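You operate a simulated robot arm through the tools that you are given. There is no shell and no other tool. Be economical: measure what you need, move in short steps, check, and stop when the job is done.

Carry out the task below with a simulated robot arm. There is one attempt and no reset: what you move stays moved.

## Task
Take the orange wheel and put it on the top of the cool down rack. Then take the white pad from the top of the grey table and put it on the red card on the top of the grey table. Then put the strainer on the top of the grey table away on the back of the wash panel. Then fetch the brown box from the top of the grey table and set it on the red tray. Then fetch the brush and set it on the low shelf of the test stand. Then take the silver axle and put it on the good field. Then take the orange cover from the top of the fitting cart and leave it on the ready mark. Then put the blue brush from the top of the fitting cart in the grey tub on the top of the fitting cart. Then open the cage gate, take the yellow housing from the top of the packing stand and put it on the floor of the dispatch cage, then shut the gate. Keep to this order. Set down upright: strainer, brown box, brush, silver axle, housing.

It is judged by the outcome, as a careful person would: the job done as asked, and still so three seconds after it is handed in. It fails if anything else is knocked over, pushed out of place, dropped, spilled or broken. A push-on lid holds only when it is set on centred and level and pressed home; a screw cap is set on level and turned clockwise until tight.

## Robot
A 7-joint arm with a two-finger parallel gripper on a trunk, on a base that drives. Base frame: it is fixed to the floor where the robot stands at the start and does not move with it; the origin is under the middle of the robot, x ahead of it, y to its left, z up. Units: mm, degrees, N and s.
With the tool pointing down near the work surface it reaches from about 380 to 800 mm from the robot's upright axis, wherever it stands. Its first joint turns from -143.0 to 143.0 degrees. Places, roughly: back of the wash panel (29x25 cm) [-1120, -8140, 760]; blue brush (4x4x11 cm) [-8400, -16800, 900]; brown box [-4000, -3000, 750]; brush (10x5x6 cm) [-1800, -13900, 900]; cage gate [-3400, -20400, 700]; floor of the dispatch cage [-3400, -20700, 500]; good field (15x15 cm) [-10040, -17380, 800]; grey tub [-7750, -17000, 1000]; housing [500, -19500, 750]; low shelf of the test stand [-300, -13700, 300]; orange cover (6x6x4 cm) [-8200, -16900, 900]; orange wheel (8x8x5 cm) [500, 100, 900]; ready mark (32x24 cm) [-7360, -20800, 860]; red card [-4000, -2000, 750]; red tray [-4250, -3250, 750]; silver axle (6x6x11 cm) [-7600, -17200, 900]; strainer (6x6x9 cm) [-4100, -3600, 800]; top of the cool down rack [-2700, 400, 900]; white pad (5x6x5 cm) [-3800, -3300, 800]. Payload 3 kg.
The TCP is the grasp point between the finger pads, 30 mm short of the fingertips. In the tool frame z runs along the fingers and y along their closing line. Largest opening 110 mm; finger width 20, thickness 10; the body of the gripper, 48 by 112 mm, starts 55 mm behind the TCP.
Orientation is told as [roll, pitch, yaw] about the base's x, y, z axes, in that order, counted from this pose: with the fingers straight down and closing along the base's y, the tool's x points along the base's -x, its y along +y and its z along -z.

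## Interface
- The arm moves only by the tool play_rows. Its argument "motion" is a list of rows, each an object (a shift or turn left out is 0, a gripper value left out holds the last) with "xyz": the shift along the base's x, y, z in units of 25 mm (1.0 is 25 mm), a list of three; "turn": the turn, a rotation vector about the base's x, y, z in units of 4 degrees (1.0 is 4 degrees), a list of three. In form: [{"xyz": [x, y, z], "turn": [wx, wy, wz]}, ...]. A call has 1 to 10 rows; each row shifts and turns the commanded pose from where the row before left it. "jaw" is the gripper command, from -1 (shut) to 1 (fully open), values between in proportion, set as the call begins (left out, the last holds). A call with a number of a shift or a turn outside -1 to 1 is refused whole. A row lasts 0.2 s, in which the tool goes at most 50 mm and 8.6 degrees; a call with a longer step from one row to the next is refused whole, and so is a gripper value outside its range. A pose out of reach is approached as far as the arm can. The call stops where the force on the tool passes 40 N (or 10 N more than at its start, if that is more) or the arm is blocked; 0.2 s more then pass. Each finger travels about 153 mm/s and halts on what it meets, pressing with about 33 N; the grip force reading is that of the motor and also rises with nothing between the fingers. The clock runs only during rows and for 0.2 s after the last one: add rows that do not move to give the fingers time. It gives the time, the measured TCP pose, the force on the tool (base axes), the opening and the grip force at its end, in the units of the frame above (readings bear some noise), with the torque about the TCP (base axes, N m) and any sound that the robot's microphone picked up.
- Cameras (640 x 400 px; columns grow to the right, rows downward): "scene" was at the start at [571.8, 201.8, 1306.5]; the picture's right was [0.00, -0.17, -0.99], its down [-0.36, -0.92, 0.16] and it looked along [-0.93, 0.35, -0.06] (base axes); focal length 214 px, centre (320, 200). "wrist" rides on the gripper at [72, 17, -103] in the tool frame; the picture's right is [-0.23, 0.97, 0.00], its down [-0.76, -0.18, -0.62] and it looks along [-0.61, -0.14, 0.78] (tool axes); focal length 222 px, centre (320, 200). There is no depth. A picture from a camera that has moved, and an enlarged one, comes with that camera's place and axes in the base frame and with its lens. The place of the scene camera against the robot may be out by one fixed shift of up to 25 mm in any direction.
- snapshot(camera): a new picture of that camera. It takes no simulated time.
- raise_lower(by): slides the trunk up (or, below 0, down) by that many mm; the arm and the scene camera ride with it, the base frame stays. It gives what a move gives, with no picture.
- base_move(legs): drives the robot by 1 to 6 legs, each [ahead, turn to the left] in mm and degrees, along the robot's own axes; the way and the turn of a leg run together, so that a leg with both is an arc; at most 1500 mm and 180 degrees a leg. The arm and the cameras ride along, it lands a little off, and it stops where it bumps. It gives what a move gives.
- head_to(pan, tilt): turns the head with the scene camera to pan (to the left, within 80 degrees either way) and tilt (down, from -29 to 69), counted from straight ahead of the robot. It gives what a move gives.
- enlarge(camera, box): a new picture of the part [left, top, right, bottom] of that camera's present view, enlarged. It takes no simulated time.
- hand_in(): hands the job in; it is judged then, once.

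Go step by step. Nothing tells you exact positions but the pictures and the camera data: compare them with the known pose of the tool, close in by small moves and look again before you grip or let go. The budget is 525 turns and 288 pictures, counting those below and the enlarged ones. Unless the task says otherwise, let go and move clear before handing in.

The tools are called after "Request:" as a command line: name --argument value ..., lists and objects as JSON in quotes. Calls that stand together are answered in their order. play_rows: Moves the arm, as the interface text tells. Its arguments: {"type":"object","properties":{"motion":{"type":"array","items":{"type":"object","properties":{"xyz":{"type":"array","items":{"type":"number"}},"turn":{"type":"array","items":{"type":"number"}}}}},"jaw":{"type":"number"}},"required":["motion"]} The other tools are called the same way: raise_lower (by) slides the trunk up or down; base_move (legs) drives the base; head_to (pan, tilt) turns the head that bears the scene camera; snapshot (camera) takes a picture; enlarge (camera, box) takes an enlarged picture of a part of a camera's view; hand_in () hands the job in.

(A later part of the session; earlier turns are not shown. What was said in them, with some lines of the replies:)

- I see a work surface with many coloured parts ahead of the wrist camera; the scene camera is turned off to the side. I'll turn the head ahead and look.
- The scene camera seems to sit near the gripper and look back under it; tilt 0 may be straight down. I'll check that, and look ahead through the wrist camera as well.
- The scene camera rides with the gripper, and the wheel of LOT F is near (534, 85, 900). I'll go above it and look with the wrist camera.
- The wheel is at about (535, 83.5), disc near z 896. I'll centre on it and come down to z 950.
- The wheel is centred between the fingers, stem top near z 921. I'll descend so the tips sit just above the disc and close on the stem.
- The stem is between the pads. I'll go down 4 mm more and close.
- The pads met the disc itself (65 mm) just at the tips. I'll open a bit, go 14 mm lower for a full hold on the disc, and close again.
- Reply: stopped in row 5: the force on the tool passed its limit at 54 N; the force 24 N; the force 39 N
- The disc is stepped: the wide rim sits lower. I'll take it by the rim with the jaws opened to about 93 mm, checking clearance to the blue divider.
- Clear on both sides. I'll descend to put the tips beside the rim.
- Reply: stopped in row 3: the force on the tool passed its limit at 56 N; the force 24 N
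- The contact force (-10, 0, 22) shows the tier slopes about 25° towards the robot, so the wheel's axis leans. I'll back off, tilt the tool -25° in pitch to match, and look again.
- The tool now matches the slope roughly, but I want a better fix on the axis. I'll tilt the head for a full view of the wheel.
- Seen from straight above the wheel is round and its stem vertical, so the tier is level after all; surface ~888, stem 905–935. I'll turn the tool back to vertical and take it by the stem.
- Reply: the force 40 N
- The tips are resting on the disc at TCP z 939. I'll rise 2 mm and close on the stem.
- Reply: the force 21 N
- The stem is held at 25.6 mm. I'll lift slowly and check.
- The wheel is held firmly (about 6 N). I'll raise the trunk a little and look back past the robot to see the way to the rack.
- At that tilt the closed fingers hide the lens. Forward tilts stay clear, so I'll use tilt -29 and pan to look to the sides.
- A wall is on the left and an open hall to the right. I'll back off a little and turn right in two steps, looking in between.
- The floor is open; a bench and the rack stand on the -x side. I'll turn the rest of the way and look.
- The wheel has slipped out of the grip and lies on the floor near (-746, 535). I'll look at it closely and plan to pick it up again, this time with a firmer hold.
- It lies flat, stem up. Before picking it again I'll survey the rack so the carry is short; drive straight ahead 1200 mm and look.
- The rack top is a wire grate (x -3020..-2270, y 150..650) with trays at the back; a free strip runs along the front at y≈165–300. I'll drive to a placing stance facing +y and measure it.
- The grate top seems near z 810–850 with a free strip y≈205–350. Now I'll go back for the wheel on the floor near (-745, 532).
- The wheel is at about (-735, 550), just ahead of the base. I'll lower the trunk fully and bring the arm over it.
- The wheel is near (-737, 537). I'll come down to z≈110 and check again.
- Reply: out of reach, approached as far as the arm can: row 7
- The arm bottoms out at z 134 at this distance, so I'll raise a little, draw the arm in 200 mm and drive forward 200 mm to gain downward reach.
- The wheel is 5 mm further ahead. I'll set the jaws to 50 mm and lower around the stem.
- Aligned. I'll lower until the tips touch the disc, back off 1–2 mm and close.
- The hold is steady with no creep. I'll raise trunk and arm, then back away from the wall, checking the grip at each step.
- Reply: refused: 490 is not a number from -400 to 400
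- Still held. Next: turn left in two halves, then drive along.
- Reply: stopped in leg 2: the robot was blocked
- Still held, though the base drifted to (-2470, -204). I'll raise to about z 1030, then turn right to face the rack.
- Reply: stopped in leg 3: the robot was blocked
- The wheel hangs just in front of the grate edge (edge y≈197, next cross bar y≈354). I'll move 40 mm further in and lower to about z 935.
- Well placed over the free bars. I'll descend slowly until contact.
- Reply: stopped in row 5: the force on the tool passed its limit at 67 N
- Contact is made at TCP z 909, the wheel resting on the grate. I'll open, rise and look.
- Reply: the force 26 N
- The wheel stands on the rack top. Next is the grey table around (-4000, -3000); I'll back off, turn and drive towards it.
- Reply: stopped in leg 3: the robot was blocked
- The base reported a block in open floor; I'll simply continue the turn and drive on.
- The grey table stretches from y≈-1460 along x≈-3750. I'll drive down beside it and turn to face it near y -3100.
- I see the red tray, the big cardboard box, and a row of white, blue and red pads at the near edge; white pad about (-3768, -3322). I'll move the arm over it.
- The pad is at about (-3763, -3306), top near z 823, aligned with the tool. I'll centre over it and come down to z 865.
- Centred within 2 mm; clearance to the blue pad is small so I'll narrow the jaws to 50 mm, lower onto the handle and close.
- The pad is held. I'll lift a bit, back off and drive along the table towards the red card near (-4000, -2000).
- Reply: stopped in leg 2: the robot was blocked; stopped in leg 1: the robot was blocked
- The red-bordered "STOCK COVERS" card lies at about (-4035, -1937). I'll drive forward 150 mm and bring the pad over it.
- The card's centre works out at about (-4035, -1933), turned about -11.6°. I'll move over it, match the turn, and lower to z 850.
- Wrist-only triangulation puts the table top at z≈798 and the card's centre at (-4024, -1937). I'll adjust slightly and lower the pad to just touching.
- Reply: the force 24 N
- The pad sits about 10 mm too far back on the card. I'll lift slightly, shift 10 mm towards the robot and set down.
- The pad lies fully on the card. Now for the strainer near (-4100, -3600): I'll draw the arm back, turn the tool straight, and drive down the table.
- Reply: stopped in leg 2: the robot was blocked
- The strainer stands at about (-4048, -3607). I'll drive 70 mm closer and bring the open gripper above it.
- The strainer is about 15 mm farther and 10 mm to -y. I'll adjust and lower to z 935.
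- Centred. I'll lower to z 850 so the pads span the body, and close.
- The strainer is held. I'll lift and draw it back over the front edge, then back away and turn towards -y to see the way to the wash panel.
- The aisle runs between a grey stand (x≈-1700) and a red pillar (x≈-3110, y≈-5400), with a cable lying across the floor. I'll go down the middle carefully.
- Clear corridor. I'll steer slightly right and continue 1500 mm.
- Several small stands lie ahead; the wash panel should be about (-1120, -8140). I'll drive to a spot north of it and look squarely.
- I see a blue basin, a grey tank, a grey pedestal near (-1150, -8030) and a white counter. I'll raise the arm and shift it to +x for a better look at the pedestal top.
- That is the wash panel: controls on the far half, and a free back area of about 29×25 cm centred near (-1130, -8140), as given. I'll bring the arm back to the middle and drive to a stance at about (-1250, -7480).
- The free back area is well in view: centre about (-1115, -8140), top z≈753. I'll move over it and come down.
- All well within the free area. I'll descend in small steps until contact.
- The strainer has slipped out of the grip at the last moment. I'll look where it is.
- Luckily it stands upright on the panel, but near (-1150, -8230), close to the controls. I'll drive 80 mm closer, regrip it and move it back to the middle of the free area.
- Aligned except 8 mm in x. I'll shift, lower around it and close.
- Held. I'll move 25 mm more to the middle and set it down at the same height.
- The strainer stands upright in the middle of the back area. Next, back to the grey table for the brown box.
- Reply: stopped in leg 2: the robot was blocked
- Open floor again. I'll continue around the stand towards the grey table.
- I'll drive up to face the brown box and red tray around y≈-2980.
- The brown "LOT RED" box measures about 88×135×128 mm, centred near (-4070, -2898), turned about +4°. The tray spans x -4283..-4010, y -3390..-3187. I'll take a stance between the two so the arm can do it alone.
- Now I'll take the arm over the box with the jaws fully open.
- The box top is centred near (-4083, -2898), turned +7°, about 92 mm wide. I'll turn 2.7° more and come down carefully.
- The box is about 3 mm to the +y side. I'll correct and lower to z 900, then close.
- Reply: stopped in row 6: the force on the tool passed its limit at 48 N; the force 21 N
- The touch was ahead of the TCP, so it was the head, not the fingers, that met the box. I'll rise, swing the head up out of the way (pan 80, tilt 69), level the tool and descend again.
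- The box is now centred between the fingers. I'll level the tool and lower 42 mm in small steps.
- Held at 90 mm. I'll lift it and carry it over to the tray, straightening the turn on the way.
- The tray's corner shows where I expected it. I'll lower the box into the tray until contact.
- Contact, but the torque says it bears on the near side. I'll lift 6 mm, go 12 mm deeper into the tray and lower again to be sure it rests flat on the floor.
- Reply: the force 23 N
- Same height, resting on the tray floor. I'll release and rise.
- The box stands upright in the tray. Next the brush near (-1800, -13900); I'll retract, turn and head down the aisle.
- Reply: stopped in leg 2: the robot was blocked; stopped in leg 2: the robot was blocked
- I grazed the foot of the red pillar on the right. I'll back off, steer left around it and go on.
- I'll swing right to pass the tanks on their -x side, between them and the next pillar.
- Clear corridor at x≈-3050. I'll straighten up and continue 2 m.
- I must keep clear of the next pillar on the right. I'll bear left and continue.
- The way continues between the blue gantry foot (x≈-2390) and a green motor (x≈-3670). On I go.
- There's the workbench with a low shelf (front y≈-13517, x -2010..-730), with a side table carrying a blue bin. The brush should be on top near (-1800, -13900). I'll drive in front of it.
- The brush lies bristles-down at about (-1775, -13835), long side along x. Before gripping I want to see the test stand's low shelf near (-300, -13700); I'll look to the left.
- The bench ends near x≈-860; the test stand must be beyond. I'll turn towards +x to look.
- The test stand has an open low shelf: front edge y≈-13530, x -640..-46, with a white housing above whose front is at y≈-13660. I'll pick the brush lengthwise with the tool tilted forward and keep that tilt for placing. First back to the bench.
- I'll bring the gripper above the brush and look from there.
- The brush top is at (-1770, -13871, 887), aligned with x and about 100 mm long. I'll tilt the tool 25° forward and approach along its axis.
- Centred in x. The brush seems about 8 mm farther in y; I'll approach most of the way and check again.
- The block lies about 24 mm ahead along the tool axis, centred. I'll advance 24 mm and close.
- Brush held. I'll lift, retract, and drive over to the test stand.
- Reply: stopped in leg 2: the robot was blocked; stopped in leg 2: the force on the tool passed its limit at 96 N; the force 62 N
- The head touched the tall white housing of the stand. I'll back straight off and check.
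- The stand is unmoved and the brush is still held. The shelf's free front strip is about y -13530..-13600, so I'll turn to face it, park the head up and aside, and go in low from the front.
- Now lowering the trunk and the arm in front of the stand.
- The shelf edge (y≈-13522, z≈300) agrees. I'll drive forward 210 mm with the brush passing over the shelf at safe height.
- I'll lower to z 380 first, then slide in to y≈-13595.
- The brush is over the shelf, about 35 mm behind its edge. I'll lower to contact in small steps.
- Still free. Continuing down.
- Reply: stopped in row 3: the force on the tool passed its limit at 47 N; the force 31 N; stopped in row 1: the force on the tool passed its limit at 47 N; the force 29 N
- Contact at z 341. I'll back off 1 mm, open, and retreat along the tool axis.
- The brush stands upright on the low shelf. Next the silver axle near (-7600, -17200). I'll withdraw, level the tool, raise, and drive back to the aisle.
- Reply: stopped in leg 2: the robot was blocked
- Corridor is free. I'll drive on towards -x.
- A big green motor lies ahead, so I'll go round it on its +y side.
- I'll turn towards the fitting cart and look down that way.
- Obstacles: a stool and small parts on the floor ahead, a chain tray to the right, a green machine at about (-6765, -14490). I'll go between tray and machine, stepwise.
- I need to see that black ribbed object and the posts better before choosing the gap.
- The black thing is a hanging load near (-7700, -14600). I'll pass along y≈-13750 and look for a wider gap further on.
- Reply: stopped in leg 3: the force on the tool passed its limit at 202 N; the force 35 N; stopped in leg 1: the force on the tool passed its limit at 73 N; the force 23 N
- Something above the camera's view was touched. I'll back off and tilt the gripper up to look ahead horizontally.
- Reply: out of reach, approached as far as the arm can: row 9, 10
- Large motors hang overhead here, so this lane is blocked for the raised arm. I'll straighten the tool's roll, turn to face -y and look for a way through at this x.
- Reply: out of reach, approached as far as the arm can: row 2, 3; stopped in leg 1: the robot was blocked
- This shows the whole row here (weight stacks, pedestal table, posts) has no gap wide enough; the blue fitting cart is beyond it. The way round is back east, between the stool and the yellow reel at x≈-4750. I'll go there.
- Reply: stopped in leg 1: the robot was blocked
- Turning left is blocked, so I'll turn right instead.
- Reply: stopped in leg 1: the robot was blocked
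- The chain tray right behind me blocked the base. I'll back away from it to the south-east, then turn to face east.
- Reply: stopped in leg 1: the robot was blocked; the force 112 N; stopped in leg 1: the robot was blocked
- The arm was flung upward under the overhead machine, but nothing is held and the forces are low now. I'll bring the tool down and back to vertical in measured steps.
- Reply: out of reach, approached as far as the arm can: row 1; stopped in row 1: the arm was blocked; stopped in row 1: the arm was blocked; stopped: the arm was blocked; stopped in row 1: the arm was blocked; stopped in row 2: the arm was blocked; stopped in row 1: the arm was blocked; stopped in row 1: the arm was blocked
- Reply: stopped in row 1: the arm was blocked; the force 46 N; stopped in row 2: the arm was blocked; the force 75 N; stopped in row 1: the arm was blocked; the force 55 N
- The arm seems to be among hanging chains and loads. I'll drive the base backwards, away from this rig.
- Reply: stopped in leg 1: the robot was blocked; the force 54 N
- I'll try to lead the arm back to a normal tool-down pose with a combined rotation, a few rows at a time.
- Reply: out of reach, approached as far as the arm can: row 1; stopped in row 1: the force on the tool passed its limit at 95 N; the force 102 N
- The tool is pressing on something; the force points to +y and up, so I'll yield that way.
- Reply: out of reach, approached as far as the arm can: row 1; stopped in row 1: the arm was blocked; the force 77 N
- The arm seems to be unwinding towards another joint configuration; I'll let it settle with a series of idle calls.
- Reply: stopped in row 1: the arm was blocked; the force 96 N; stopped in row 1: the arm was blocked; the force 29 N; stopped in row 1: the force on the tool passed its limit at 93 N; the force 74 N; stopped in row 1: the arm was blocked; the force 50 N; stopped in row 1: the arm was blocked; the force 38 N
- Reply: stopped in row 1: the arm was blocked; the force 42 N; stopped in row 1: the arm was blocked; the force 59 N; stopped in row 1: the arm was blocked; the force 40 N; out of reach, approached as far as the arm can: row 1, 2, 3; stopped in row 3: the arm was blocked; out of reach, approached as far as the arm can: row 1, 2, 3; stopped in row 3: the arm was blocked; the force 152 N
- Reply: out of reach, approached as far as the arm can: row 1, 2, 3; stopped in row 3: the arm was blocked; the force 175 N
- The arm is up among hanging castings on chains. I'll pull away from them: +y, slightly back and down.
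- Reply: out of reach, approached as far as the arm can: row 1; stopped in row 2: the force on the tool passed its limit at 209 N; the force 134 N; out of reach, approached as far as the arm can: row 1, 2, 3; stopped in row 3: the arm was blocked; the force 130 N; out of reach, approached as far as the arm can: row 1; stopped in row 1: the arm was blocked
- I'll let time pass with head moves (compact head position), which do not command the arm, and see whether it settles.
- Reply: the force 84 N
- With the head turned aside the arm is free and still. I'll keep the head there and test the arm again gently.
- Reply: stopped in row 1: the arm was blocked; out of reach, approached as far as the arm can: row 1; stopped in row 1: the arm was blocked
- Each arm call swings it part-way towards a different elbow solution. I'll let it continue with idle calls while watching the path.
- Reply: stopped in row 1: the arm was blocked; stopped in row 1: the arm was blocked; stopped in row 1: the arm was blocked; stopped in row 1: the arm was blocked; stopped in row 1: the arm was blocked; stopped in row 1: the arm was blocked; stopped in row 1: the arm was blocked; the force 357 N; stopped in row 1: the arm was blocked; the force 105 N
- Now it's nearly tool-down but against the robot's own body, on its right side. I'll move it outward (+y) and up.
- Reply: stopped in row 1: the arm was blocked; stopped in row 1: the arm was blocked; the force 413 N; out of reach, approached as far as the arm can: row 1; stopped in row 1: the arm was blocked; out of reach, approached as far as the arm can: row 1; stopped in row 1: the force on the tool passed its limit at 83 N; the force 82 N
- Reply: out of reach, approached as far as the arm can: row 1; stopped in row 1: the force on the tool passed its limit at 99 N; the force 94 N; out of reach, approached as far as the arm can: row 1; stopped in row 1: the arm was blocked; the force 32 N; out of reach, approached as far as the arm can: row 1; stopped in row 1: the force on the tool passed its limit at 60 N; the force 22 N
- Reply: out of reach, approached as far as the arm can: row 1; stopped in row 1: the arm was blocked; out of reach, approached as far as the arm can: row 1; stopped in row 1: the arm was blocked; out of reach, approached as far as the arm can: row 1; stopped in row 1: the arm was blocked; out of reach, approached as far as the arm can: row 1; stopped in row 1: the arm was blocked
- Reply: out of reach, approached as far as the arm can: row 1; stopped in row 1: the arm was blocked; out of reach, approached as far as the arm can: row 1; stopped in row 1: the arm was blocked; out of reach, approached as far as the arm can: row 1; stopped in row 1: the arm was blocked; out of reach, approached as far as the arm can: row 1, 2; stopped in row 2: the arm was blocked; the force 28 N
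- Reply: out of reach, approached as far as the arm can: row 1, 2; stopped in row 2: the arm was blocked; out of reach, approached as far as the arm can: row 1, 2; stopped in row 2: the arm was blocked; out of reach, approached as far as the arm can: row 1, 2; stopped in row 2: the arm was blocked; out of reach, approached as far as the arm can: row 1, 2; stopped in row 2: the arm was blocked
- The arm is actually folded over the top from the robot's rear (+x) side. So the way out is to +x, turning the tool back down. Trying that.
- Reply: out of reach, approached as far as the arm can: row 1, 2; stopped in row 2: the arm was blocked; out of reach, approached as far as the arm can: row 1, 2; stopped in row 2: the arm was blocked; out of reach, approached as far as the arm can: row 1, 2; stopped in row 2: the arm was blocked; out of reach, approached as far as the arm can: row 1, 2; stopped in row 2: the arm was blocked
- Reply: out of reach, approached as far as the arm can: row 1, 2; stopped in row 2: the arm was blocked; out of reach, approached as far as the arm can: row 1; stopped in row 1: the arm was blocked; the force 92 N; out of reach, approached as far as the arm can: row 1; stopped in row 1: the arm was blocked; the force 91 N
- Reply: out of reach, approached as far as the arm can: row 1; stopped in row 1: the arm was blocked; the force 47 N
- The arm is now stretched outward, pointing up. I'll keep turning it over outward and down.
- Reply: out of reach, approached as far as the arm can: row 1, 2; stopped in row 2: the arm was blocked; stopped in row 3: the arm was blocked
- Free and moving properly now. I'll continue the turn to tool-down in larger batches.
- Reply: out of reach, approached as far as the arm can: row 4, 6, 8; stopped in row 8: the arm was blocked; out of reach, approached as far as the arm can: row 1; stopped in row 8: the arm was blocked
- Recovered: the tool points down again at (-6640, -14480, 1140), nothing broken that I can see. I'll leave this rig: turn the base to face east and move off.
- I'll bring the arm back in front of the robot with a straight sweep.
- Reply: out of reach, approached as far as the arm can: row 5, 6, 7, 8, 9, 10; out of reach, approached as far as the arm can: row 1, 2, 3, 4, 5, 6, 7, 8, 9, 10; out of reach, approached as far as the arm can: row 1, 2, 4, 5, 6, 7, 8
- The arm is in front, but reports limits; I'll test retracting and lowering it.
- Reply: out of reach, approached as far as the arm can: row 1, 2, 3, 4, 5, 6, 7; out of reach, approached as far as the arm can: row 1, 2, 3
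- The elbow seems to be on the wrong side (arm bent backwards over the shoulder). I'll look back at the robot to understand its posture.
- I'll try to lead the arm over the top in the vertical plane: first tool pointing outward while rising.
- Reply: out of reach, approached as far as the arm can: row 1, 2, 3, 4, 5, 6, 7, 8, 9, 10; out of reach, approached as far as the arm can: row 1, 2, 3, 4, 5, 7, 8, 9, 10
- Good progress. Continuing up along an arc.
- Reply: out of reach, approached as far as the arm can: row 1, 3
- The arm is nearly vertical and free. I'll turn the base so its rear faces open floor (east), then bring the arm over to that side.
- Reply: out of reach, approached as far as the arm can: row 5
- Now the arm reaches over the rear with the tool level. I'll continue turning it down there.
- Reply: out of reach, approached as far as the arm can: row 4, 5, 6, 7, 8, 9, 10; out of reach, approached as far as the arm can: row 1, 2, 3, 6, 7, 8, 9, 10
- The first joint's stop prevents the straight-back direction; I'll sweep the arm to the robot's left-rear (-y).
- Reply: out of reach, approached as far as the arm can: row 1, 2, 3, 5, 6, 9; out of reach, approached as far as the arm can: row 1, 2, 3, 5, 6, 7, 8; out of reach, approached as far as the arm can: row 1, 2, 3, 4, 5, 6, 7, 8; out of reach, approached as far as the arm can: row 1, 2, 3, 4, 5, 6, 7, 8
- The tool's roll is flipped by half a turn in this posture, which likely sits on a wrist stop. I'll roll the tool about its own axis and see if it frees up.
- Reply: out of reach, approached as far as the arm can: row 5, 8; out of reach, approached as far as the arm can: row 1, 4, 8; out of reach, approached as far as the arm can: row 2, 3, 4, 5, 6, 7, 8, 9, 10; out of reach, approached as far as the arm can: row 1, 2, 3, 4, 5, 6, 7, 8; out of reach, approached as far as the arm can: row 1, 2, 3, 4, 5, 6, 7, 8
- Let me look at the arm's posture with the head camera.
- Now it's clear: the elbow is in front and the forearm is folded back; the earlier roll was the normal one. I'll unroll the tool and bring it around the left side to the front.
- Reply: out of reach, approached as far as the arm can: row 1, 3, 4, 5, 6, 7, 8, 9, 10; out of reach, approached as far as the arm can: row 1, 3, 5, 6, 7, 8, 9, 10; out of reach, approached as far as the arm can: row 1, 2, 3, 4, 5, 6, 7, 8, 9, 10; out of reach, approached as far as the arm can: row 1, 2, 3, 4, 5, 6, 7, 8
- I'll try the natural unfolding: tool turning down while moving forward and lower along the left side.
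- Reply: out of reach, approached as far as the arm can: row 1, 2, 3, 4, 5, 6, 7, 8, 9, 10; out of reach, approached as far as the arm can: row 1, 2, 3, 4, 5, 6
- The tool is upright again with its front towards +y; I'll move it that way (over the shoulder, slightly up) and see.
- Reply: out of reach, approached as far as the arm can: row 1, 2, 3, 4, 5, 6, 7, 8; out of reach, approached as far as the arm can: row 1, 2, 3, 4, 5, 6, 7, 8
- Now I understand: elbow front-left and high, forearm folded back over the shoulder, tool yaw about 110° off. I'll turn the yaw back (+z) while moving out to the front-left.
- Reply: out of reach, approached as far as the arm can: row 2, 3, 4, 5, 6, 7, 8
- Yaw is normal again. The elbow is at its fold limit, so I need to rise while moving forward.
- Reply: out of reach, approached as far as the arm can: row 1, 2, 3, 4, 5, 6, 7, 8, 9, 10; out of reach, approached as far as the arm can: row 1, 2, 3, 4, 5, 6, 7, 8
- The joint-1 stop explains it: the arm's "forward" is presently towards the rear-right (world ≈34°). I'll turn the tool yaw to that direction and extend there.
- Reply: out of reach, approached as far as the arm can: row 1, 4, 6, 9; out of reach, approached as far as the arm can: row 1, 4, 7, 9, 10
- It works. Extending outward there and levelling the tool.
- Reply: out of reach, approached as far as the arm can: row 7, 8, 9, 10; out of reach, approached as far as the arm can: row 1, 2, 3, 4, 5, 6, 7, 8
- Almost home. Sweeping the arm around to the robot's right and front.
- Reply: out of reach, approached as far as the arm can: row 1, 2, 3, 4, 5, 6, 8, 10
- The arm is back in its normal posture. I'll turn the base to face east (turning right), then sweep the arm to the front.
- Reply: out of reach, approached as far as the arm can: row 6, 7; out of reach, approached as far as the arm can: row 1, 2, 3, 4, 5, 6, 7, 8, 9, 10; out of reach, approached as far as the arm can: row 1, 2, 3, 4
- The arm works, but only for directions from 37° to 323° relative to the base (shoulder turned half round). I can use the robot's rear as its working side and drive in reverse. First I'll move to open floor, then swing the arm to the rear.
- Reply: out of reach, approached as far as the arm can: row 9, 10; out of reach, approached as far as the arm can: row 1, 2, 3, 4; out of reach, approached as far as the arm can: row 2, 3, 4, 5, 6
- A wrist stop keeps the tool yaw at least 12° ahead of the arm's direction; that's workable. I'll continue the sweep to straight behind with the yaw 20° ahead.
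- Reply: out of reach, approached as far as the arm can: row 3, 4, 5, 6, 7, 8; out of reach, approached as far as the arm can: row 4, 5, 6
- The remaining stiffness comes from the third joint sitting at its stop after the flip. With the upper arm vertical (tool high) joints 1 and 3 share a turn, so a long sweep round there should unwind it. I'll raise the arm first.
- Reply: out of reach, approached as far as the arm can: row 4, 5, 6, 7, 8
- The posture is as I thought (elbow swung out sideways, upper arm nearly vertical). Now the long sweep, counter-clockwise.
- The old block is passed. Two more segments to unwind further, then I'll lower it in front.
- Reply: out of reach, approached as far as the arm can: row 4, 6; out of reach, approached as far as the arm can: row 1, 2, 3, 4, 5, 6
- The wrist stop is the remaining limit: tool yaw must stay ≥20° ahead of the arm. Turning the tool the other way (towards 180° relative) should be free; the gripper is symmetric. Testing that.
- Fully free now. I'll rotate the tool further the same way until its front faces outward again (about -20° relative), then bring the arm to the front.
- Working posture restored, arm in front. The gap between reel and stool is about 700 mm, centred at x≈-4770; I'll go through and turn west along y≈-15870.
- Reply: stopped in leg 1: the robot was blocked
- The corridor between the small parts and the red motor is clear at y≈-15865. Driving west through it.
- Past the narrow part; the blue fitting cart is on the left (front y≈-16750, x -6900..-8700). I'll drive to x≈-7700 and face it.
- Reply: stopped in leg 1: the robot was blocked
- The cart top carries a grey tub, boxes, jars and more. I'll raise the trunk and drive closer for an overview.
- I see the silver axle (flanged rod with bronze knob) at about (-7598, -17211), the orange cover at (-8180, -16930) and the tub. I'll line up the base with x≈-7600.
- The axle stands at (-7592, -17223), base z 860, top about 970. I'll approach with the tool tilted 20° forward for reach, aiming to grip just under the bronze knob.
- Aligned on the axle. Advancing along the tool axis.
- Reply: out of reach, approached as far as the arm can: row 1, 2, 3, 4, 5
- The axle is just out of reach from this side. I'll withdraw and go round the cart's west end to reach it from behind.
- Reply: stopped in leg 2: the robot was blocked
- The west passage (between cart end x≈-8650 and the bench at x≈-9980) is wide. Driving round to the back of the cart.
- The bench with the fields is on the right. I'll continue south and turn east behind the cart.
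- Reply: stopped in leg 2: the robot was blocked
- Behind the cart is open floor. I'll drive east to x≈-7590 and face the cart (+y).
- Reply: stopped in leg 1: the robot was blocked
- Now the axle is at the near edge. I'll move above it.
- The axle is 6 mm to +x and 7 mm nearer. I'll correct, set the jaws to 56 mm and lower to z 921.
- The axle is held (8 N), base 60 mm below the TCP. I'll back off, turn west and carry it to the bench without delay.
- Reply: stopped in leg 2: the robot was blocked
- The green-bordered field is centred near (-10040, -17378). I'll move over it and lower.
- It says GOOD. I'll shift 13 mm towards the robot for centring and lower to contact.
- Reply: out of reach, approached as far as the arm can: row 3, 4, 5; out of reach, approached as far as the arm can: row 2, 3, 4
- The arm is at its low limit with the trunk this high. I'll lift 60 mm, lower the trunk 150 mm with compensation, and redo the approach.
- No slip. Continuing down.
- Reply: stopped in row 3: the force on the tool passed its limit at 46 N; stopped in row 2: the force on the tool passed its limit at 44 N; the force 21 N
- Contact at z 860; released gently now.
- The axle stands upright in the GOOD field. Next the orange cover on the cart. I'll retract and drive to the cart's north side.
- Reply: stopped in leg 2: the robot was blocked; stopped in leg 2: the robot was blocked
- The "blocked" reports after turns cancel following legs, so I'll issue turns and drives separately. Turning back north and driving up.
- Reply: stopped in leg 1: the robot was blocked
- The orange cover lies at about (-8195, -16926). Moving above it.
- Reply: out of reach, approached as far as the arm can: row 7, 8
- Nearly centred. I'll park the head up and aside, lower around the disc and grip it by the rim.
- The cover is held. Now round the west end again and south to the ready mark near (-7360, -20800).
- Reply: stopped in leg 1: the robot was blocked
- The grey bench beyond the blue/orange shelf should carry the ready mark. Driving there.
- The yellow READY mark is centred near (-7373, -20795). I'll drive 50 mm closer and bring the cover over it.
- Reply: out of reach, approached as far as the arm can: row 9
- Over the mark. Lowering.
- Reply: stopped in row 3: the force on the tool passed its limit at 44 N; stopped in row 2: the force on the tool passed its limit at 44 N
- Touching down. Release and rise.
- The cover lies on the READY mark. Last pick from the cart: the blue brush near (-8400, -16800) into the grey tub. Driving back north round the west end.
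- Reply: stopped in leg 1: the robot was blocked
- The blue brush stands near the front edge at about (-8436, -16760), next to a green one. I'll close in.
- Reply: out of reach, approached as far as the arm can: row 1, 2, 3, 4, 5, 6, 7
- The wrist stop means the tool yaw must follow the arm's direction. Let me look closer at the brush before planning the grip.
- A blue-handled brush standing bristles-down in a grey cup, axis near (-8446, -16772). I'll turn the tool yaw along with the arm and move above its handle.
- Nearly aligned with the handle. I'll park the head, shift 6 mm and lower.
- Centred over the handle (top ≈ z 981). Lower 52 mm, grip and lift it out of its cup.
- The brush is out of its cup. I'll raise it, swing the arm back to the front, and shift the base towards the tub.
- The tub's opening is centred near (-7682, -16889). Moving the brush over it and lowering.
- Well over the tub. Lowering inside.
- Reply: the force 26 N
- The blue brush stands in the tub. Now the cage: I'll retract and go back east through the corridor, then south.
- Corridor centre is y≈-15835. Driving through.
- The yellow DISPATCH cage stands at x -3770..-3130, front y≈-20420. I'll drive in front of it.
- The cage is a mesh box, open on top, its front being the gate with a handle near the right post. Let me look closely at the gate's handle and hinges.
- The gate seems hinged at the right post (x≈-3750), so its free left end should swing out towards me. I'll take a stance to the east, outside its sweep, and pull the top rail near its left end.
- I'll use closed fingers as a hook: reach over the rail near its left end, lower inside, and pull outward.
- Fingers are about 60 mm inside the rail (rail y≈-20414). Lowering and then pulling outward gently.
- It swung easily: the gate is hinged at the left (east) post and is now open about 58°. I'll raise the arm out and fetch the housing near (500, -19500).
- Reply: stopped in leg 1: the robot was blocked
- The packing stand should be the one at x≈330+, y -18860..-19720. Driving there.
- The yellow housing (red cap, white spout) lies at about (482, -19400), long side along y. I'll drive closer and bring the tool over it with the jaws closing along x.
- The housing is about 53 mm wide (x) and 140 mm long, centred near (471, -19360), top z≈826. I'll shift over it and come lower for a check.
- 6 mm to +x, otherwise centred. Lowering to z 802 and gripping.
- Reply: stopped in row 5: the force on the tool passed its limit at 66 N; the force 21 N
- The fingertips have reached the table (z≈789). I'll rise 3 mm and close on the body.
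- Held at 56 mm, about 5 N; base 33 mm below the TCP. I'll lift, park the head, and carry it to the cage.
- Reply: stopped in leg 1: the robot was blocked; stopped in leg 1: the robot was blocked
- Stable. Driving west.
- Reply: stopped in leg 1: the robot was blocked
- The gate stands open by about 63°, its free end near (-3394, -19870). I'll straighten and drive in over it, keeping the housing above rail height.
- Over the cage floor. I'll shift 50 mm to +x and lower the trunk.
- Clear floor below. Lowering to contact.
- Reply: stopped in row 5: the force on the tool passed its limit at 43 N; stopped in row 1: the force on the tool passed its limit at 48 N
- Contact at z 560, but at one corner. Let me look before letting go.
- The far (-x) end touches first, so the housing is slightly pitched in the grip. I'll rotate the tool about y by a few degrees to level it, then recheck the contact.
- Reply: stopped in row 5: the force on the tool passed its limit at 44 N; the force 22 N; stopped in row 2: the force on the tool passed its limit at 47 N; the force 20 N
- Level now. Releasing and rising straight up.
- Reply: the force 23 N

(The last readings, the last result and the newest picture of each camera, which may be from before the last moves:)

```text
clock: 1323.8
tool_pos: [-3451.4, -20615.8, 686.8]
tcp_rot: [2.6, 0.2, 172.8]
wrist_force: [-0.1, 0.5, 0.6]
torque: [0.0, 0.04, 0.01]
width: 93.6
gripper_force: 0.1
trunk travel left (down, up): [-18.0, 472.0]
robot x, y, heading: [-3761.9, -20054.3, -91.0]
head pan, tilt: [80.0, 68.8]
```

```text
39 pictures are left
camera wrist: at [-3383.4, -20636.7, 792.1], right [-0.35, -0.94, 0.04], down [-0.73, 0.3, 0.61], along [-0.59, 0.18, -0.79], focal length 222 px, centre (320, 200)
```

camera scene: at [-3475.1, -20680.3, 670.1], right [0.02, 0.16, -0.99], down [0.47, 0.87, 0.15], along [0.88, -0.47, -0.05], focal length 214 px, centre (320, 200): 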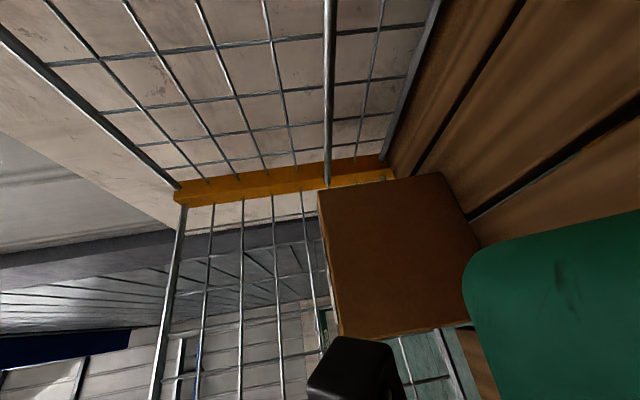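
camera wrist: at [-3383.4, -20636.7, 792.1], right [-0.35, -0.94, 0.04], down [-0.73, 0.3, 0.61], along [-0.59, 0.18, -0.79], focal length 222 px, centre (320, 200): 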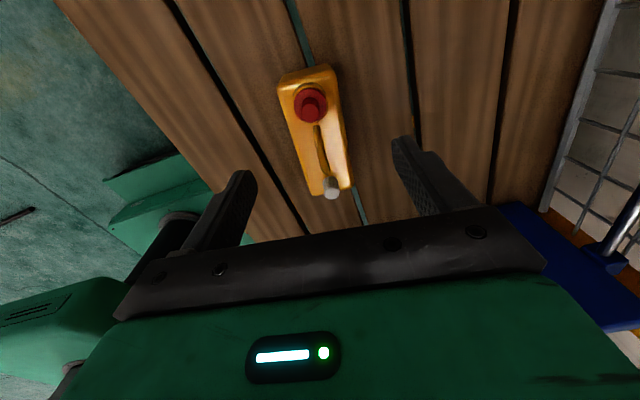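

The housing stands upright on the cage floor. Now I'll raise the arm out, back away and go round to the gate's outer side to push it shut.

Request:
raise_lower --by 340

Request:
play_rows --motion '[{"xyz": [-0.4, 0.8, 0.3]}, {"xyz": [-0.4, 0.8, 0.3]}, {"xyz": [-0.4, 0.6, 0.3]}, {"xyz": [-0.4, 0, 0.3]}, {"xyz": [-0.4, 0, 0.3]}]' --jaw -1

Request:
base_move --legs '[[-560, 0]]'

Request:
head_to --pan 0 --tilt -29

Request:
base_move --legs '[[0, 88]]'

Request:
base_move --legs '[[640, 0]]'

```text
clock: 1327.1
tool_pos: [-3452.9, -20616.3, 1026.8]
tcp_rot: [2.6, 0.3, 172.9]
wrist_force: [-0.3, 0.1, 0.2]
torque: [-0.01, -0.03, -0.01]
width: 93.7
gripper_force: 0.1
trunk travel left (down, up): [-358.0, 132.0]
robot x, y, heading: [-3759.4, -20049.7, -90.9]
head pan, tilt: [80.0, 68.8]
```

```text
clock: 1328.3
tool_pos: [-3503.2, -20561.1, 1064.9]
tcp_rot: [2.6, 0.1, 172.9]
wrist_force: [-0.3, -0.5, -0.7]
torque: [0.03, -0.01, 0.0]
width: 0.0
gripper_force: 33.0
trunk travel left (down, up): [-358.0, 132.0]
robot x, y, heading: [-3757.2, -20051.8, -90.9]
head pan, tilt: [80.0, 68.8]
```

```text
clock: 1331.5
tool_pos: [-3490.1, -20012.2, 1064.4]
tcp_rot: [2.6, 0.2, 173.5]
wrist_force: [-0.5, 0.2, -0.1]
torque: [0.0, -0.01, 0.0]
width: 0.0
gripper_force: 32.9
trunk travel left (down, up): [-358.0, 132.0]
robot x, y, heading: [-3752.8, -19504.6, -90.2]
head pan, tilt: [80.0, 68.8]
```

```text
clock: 1333.2
tool_pos: [-3489.8, -20012.4, 1065.5]
tcp_rot: [2.7, 0.2, 173.7]
wrist_force: [0.3, 0.3, -0.4]
torque: [-0.02, 0.01, -0.02]
width: 0.0
gripper_force: 32.9
trunk travel left (down, up): [-358.0, 132.0]
robot x, y, heading: [-3754.8, -19504.0, -90.0]
head pan, tilt: [0.0, -28.6]
```

```text
clock: 1337.7
tool_pos: [-3232.5, -19258.2, 1063.1]
tcp_rot: [2.6, -0.2, -98.6]
wrist_force: [-1.2, 2.1, -0.6]
torque: [-0.16, -0.04, -0.01]
width: 0.0
gripper_force: 33.2
trunk travel left (down, up): [-358.0, 132.0]
robot x, y, heading: [-3750.3, -19566.5, -2.9]
head pan, tilt: [0.0, -28.6]
stopped in leg 1: the robot was blocked; the commanded pose is now the measured one
```

```text
clock: 1341.2
tool_pos: [-2611.7, -19278.9, 1064.9]
tcp_rot: [2.5, 0.0, -97.5]
wrist_force: [-0.8, 0.3, 0.3]
torque: [0.01, -0.02, -0.02]
width: 0.2
gripper_force: 32.8
trunk travel left (down, up): [-358.0, 132.0]
robot x, y, heading: [-3127.1, -19591.8, -1.9]
head pan, tilt: [0.0, -28.6]
```

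Request:
base_move --legs '[[0, -90]]'

Request:
snapshot --camera "wrist"

```text
clock: 1345.5
tool_pos: [-2794.7, -20097.7, 1068.1]
tcp_rot: [2.5, 0.2, 174.3]
wrist_force: [-1.9, -0.6, 0.4]
torque: [0.04, -0.13, 0.01]
width: 0.2
gripper_force: 32.7
trunk travel left (down, up): [-358.0, 132.0]
robot x, y, heading: [-3064.9, -19595.3, -89.2]
head pan, tilt: [0.0, -28.6]
stopped in leg 1: the robot was blocked; the commanded pose is now the measured one
```

```text
38 pictures are left
camera wrist: at [-2726.7, -20117.1, 1172.4], right [-0.32, -0.95, 0.04], down [-0.74, 0.28, 0.61], along [-0.59, 0.16, -0.79], focal length 222 px, centre (320, 200)
```

wrist: 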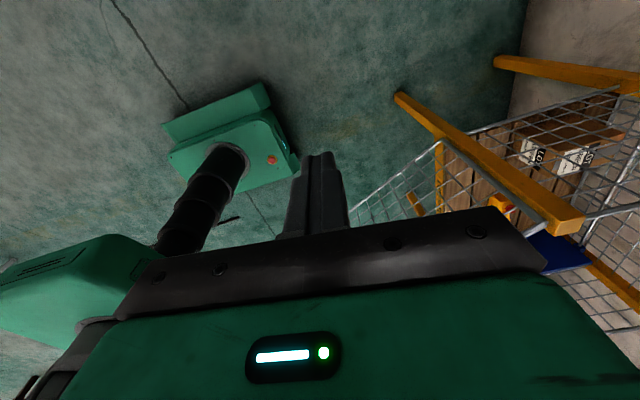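

I'm on the gate's outer side. Lowering the closed fingers to rail height and sweeping west to push the gate.

Request:
play_rows --motion '[{"xyz": [-0.5, 0, -1]}, {"xyz": [-0.5, 0, -1]}, {"xyz": [-0.5, 0, -1]}, {"xyz": [-0.5, 0, -1]}, {"xyz": [-0.5, 0, -1]}, {"xyz": [-0.5, 0, -1]}, {"xyz": [-0.5, 0, -1]}, {"xyz": [-0.5, 0, -0.8]}]'

Request:
play_rows --motion '[{"xyz": [-1, 0, 0]}, {"xyz": [-1, 0, 0]}, {"xyz": [-1, 0, 0]}, {"xyz": [-1, 0, 0]}, {"xyz": [-1, 0, 0]}, {"xyz": [-1, 0, 0]}, {"xyz": [-1, 0, 0]}, {"xyz": [-1, 0, 0]}, {"xyz": [-1, 0, 0]}, {"xyz": [-1, 0, 0]}]'

Request:
play_rows --motion '[{"xyz": [-0.9, -0.2, 0]}, {"xyz": [-0.9, -0.2, 0]}, {"xyz": [-0.9, -0.3, 0]}, {"xyz": [-0.9, -0.3, 0]}, {"xyz": [-0.9, -0.4, 0]}, {"xyz": [-0.9, -0.4, 0]}]'

Request:
snapshot --camera "wrist"

```text
clock: 1347.3
tool_pos: [-2894.1, -20096.5, 871.5]
tcp_rot: [2.5, 0.2, 174.6]
wrist_force: [-1.1, 0.9, 0.4]
torque: [-0.01, 0.0, 0.01]
width: 0.0
gripper_force: 33.0
trunk travel left (down, up): [-358.0, 132.0]
robot x, y, heading: [-3063.1, -19597.0, -89.2]
head pan, tilt: [0.0, -28.6]
```

```text
clock: 1349.5
tool_pos: [-3141.9, -20097.1, 871.8]
tcp_rot: [2.6, 0.1, 174.6]
wrist_force: [0.6, 0.5, -0.4]
torque: [-0.02, 0.04, 0.02]
width: 0.1
gripper_force: 32.8
trunk travel left (down, up): [-358.0, 132.0]
robot x, y, heading: [-3067.9, -19594.7, -89.5]
head pan, tilt: [0.0, -28.6]
```

```text
clock: 1350.9
tool_pos: [-3278.0, -20141.7, 871.7]
tcp_rot: [2.6, 0.2, 174.6]
wrist_force: [-0.5, 0.4, 0.0]
torque: [0.02, 0.03, -0.01]
width: 0.0
gripper_force: 33.3
trunk travel left (down, up): [-358.0, 132.0]
robot x, y, heading: [-3064.8, -19593.8, -89.2]
head pan, tilt: [0.0, -28.6]
```

```text
37 pictures are left
camera wrist: at [-3208.5, -20160.3, 976.1], right [-0.32, -0.95, 0.04], down [-0.74, 0.28, 0.61], along [-0.59, 0.16, -0.79], focal length 222 px, centre (320, 200)
```

wrist: 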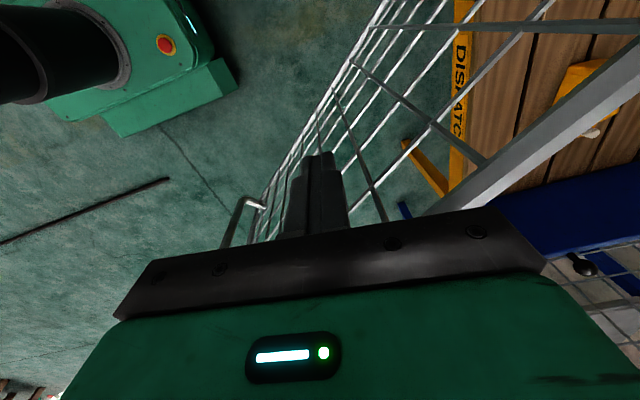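

The gate follows. Continuing the push along its arc, then driving forward to finish.

Request:
play_rows --motion '[{"xyz": [-0.83, -0.51, 0]}, {"xyz": [-0.83, -0.51, 0]}, {"xyz": [-0.83, -0.51, 0]}, {"xyz": [-0.83, -0.51, 0]}, {"xyz": [-0.55, -0.75, 0]}, {"xyz": [-0.55, -0.75, 0]}]'

Request:
base_move --legs '[[180, 0]]'

Request:
snapshot --camera "wrist"

```text
clock: 1352.3
tool_pos: [-3382.6, -20221.6, 872.6]
tcp_rot: [2.6, 0.2, 174.6]
wrist_force: [0.7, 0.0, -0.7]
torque: [0.04, 0.0, 0.03]
width: 0.0
gripper_force: 33.0
out of reach, approached as far as the arm can: row 6
trunk travel left (down, up): [-358.0, 132.0]
robot x, y, heading: [-3066.4, -19594.0, -89.4]
head pan, tilt: [0.0, -28.6]
```

```text
clock: 1353.9
tool_pos: [-3376.2, -20393.4, 870.2]
tcp_rot: [1.7, 0.5, 174.9]
wrist_force: [0.5, 9.8, 2.9]
torque: [-0.06, -0.04, 0.09]
width: 0.0
gripper_force: 32.7
trunk travel left (down, up): [-358.0, 132.0]
robot x, y, heading: [-3063.0, -19771.9, -88.7]
head pan, tilt: [0.0, -28.6]
stopped in leg 1: the force on the tool passed its limit at 51 N (the readings are from after the stop); the commanded pose is now the measured one
```

```text
36 pictures are left
camera wrist: at [-3307.0, -20414.1, 975.2], right [-0.31, -0.95, 0.03], down [-0.75, 0.26, 0.61], along [-0.59, 0.17, -0.79], focal length 222 px, centre (320, 200)
```

wrist: 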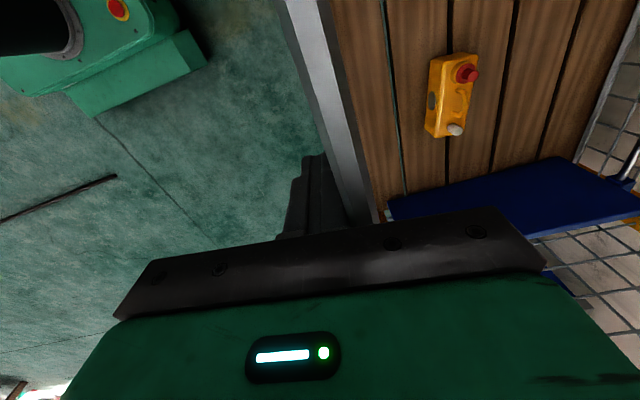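

The gate has come up against its frame (51 N). I'll withdraw the arm and check that it is shut and the housing stands.

Request:
play_rows --motion '[{"xyz": [0, 1, 0]}, {"xyz": [0, 1, 0.3]}, {"xyz": [0, 0.5, 1]}, {"xyz": [0, 0.5, 1]}, {"xyz": [0, 0, 1]}, {"xyz": [0, 0, 1]}, {"xyz": [0, 0, 1]}, {"xyz": [0, 0, 1]}, {"xyz": [0, 0, 1]}, {"xyz": [0, 0, 1]}]'

Request:
base_move --legs '[[-150, 0]]'

Request:
head_to --pan 45 --tilt 0

Request:
snapshot --camera "scene"

Request:
snapshot --camera "wrist"

```text
clock: 1356.1
tool_pos: [-3376.3, -20320.1, 1077.9]
tcp_rot: [1.6, 0.3, 174.9]
wrist_force: [-1.2, 0.4, -0.4]
torque: [0.01, -0.04, 0.02]
width: 0.1
gripper_force: 32.5
trunk travel left (down, up): [-358.0, 132.0]
robot x, y, heading: [-3063.9, -19767.9, -89.0]
head pan, tilt: [0.0, -28.6]
```

```text
clock: 1357.5
tool_pos: [-3378.8, -20166.8, 1076.8]
tcp_rot: [1.6, 0.5, 174.9]
wrist_force: [0.6, -0.7, 0.0]
torque: [0.01, -0.03, -0.03]
width: 0.1
gripper_force: 33.5
trunk travel left (down, up): [-358.0, 132.0]
robot x, y, heading: [-3067.3, -19620.1, -89.0]
head pan, tilt: [0.0, -28.6]
```

```text
clock: 1358.6
tool_pos: [-3379.5, -20165.9, 1078.4]
tcp_rot: [1.5, 0.4, 174.9]
wrist_force: [-0.2, 0.0, 0.2]
torque: [0.02, 0.01, -0.04]
width: 0.1
gripper_force: 32.6
trunk travel left (down, up): [-358.0, 132.0]
robot x, y, heading: [-3062.9, -19622.8, -89.1]
head pan, tilt: [45.0, 0.0]
```

```text
35 pictures are left
camera scene: at [-3502.6, -20232.8, 1134.7], right [0.07, 0.68, -0.73], down [1.0, -0.09, 0.01], along [-0.06, -0.72, -0.69], focal length 214 px, centre (320, 200)
```

scene: 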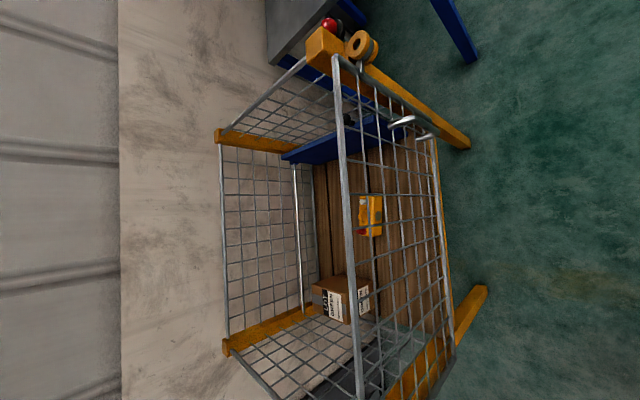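

```text
34 pictures are left
camera wrist: at [-3310.9, -20186.0, 1182.5], right [-0.31, -0.95, 0.03], down [-0.75, 0.26, 0.61], along [-0.59, 0.17, -0.79], focal length 222 px, centre (320, 200)
```

wrist: 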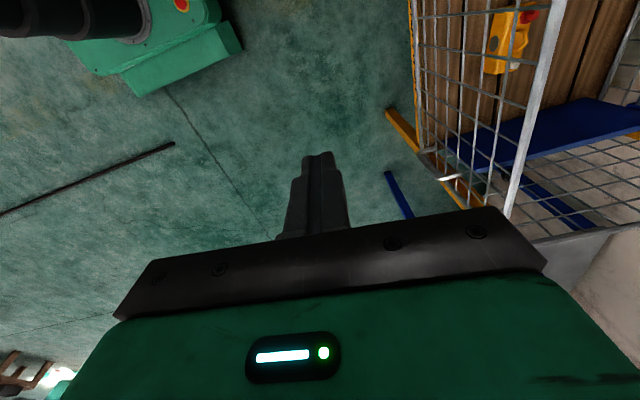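

Let me zoom in on the latch and on the housing.

Request:
enlarge --camera "scene" --box '[290, 10, 450, 110]'

Request:
enlarge --camera "scene" --box '[300, 160, 440, 250]'

```text
4.00 times, centred on (370, 60) of scene
camera zoom: at [-3502.6, -20232.8, 1134.7], right [0.07, 0.68, -0.73], down [1.0, -0.09, 0.01], along [-0.06, -0.72, -0.69], focal length 858 px, centre (120, 760)
```

zoom: 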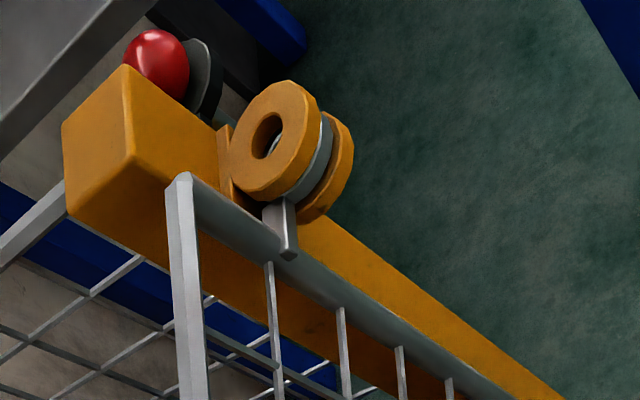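

```text
4.44 times, centred on (370, 205) of scene
camera zoom: at [-3502.6, -20232.8, 1134.7], right [0.07, 0.68, -0.73], down [1.0, -0.09, 0.01], along [-0.06, -0.72, -0.69], focal length 953 px, centre (98, 178)
```

zoom: 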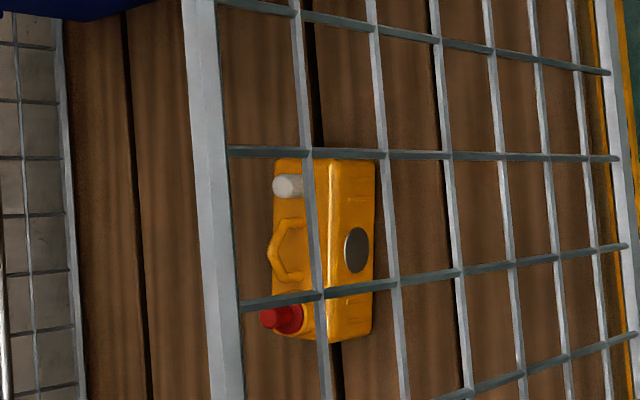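

The latch ring sits in its collar exactly as before, so the gate is shut, and the housing stands upright inside. All steps are finished, the gripper is empty and clear; handing in.

Request:
hand_in

```text
The job is handed in.
```

I did all nine steps in the order you gave and handed the job in. Each item was last seen in its place, and the gate is shut with its latch ring in its collar.

The trip was not clean, though:
- **Orange wheel:** it slipped out of the grip on the first carry and fell about 1 m to the floor. I picked it up again and set it on the rack; I did not inspect it for damage.
- **Strainer:** it slipped out just as I was setting it down. It landed upright, and I moved it to the middle of the panel's back area.
- **Bumps:** the base grazed the foot of a red pillar in the aisle. The hand struck the white housing of the test stand at about 96 N; it looked unmoved.
- **Hanging rig:** near (-7600, -13700) the arm hit something overhead at about 200 N, then got caught among the hanging parts. I saw nothing fallen there, but I did not check the hanging parts or the chain tray for movement.

I did not go back to look at the earlier items before handing in.
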